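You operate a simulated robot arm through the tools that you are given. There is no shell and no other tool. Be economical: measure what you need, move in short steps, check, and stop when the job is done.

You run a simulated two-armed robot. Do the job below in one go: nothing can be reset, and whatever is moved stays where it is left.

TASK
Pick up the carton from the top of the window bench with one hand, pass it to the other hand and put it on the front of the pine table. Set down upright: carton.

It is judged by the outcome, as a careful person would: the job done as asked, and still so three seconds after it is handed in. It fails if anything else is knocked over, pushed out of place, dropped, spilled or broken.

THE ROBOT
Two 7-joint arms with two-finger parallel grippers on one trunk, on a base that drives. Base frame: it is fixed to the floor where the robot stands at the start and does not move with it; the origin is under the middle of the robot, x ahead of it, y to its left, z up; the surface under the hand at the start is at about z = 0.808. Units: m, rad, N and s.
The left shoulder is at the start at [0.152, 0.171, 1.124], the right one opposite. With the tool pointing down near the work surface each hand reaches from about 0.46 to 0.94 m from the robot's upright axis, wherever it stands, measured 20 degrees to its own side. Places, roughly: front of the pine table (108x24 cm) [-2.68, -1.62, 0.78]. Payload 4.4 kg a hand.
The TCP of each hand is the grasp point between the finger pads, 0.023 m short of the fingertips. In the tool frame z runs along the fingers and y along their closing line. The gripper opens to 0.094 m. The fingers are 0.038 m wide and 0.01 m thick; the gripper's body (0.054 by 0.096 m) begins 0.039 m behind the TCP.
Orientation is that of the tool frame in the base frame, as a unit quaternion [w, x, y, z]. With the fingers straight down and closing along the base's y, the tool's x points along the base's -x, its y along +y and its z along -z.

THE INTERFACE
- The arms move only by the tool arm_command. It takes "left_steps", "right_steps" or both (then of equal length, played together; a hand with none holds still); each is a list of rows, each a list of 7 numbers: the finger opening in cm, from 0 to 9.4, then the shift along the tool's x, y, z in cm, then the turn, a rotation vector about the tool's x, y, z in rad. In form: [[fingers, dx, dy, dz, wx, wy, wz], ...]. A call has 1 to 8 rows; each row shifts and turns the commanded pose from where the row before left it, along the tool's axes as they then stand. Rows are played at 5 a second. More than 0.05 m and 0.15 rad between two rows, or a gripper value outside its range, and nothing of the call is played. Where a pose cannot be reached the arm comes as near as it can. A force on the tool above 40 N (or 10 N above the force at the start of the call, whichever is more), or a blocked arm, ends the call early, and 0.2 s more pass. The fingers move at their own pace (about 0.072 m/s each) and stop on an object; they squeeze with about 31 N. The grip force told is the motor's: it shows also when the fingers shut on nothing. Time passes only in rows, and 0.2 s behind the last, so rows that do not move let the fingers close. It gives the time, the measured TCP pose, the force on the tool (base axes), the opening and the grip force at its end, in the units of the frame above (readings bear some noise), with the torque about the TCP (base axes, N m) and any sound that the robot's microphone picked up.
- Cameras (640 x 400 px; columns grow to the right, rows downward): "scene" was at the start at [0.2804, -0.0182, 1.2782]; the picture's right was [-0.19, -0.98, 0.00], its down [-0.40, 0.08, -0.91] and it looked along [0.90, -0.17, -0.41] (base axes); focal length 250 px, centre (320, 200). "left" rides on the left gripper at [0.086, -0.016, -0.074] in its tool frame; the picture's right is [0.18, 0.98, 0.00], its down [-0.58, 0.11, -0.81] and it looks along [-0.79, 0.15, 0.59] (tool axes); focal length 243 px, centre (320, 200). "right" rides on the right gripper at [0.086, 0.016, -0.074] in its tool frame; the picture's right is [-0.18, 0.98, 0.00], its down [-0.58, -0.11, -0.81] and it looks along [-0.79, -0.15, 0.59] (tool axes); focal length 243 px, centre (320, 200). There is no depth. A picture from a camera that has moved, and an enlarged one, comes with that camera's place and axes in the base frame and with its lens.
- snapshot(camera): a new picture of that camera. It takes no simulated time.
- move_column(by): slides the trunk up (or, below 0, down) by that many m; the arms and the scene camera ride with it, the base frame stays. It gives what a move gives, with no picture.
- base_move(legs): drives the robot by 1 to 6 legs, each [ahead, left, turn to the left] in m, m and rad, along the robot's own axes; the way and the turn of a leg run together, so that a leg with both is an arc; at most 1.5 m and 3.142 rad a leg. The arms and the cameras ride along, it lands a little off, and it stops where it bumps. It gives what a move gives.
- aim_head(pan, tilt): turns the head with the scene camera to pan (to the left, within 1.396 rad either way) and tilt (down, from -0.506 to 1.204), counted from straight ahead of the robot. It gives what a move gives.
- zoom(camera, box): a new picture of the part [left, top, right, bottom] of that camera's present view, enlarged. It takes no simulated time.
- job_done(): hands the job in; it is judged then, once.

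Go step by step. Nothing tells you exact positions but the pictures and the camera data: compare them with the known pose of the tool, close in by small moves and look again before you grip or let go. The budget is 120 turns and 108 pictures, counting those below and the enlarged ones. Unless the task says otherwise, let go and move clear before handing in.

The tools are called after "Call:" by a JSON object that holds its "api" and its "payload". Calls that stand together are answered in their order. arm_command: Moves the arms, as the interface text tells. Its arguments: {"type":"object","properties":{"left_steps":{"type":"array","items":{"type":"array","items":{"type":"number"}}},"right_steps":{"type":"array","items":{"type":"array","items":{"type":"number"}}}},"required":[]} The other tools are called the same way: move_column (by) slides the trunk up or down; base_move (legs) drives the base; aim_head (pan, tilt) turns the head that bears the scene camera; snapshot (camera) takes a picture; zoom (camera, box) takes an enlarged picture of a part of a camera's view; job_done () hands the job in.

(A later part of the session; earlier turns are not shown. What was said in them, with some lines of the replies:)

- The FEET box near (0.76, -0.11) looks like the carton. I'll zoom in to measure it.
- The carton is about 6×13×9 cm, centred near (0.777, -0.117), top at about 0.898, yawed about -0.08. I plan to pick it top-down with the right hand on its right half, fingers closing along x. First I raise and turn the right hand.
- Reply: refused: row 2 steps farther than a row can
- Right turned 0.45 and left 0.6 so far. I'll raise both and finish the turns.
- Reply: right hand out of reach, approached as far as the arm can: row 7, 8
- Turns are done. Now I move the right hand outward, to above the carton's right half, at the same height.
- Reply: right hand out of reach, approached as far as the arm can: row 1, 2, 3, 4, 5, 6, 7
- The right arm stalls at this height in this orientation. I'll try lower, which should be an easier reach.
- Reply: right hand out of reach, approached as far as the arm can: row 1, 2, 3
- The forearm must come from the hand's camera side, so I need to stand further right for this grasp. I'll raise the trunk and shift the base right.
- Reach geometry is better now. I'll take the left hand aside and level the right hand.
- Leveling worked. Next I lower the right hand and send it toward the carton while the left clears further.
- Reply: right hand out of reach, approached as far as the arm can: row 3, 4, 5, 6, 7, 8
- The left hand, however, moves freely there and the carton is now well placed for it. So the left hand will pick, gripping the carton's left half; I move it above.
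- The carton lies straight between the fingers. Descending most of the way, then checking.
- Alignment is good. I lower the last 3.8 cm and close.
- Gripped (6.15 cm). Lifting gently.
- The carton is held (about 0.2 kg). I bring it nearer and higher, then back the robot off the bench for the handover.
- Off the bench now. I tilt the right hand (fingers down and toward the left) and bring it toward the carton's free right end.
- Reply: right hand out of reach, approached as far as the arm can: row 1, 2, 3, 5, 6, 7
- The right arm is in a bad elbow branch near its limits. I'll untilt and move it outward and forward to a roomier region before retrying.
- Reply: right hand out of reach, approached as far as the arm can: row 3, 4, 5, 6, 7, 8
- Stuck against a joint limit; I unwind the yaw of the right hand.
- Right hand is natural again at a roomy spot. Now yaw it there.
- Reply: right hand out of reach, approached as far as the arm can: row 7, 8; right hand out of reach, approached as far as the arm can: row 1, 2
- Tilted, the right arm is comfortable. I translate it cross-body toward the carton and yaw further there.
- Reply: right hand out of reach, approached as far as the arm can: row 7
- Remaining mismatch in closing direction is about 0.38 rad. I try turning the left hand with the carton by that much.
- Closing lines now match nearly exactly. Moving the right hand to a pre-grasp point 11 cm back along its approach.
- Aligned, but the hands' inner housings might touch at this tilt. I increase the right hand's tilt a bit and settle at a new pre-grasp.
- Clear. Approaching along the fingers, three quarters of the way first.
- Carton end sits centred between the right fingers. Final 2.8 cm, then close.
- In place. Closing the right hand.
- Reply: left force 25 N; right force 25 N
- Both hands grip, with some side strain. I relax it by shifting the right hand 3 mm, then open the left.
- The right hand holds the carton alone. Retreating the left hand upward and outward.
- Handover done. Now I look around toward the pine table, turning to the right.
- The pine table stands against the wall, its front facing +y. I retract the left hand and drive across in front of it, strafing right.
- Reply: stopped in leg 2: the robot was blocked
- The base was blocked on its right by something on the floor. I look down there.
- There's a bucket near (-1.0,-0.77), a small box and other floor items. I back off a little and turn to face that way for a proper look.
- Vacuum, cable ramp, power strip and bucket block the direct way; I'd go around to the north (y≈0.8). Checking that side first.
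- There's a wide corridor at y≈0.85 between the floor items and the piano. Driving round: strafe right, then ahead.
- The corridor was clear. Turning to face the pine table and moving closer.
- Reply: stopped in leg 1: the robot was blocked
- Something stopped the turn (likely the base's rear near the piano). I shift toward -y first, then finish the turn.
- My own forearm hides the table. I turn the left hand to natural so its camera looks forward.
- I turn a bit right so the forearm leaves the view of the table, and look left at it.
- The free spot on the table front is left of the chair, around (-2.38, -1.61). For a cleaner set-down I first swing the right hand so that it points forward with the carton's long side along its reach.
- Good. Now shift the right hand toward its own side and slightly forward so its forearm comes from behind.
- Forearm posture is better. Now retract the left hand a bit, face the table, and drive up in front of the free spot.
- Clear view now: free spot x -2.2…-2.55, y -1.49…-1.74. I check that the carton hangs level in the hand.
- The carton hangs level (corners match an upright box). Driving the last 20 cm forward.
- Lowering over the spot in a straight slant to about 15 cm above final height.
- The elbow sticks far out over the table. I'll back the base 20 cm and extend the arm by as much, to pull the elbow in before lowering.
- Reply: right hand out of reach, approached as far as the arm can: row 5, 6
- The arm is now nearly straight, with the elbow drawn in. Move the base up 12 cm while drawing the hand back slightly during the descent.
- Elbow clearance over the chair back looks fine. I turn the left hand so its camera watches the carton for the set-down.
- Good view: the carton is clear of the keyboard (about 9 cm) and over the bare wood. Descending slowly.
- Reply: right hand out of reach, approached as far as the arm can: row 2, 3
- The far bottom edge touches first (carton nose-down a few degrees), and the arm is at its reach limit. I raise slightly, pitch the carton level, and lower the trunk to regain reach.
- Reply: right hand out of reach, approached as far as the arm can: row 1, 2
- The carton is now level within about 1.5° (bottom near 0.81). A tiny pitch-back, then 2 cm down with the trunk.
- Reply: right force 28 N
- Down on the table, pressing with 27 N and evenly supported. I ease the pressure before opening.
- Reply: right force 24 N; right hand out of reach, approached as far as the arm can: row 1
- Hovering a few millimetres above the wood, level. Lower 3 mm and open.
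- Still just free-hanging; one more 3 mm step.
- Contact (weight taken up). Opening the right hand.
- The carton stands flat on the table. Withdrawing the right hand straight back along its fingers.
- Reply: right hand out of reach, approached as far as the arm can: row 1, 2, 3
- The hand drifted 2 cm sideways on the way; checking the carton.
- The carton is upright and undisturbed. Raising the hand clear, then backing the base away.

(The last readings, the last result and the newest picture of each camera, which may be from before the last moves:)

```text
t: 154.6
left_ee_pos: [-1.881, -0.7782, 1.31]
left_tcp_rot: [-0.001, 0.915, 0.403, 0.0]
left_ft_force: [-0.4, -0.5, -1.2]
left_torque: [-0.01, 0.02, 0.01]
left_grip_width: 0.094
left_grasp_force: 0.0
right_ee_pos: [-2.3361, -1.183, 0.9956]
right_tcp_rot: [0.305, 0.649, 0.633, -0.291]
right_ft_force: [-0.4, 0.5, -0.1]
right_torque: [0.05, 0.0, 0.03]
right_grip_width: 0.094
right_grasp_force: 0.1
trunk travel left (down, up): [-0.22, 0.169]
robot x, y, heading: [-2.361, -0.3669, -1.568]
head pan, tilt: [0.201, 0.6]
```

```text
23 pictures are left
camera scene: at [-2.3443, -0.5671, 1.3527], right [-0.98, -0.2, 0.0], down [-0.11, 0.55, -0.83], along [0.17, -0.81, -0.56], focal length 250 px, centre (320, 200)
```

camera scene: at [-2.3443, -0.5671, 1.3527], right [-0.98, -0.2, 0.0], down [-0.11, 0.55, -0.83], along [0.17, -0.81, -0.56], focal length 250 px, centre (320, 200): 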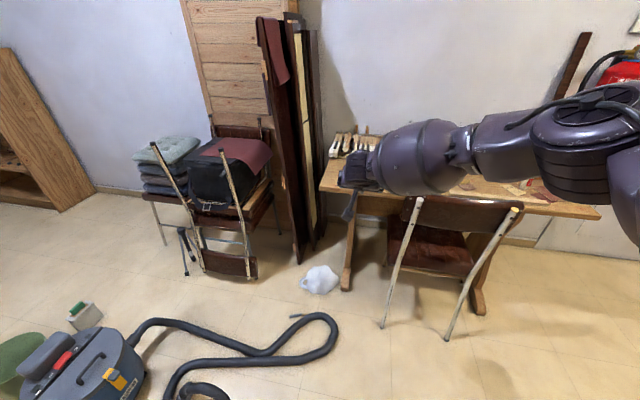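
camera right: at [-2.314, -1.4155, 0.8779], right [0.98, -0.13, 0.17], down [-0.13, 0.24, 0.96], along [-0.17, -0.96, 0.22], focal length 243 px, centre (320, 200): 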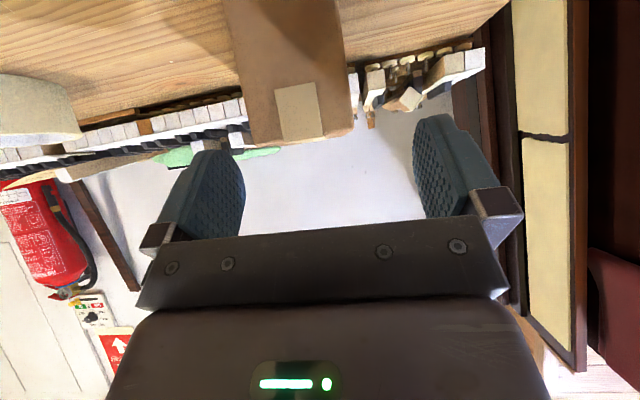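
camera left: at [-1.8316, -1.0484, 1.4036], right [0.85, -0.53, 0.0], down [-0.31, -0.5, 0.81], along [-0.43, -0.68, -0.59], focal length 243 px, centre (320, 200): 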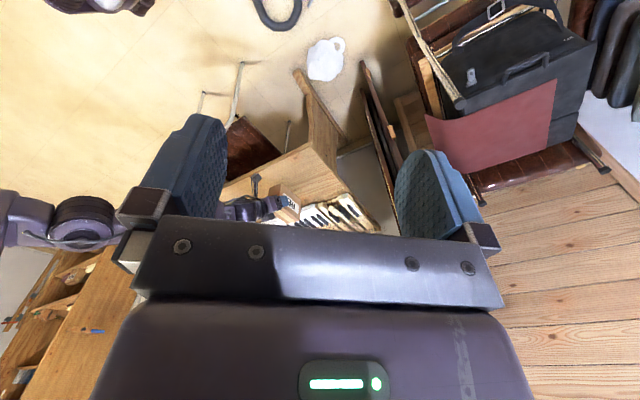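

Last check of the carton, using the right hand's camera, which now faces it.

Call:
{"api": "snapshot", "payload": {"camera": "right"}}

Call:
{"api": "zoom", "payload": {"camera": "left", "box": [180, 90, 380, 230]}}

```text
22 pictures are left
camera right: at [-2.3182, -1.0721, 0.9765], right [0.98, -0.13, 0.17], down [-0.13, 0.24, 0.96], along [-0.17, -0.96, 0.22], focal length 243 px, centre (320, 200)
```

right: 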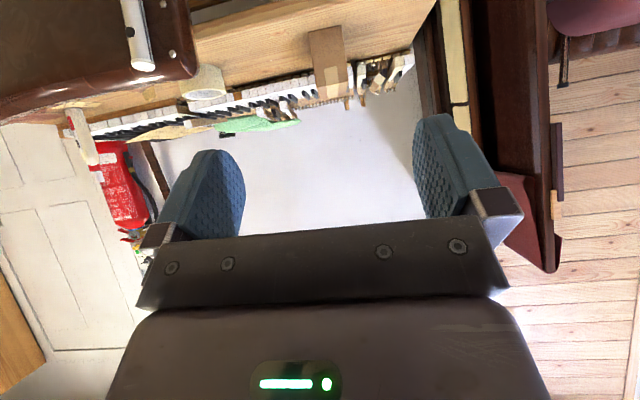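

```text
2.86 times, centred on (280, 160) of left
camera zoom: at [-1.8333, -0.7037, 1.3834], right [0.85, -0.53, 0.0], down [-0.31, -0.5, 0.81], along [-0.43, -0.68, -0.59], focal length 693 px, centre (434, 314)
```

zoom: 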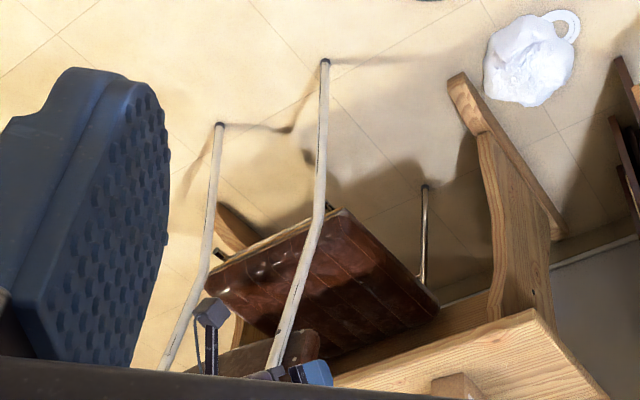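

The carton stands upright on the front of the pine table, with nothing around it disturbed and both hands empty and clear. Handing in.

Call:
{"api": "job_done", "payload": {}}

```text
The job is handed in.
```

The carton is standing upright on the front of the pine table. The left hand picked it up from the window bench, passed it to the right hand in mid-air, and the right hand set it down. Both hands are now empty and clear.

On the way, the base was stopped twice by something it touched: once probably by the bucket near the window bench, and once during a turn, by something I couldn't see. I saw nothing knocked over or moved in the pictures afterwards.
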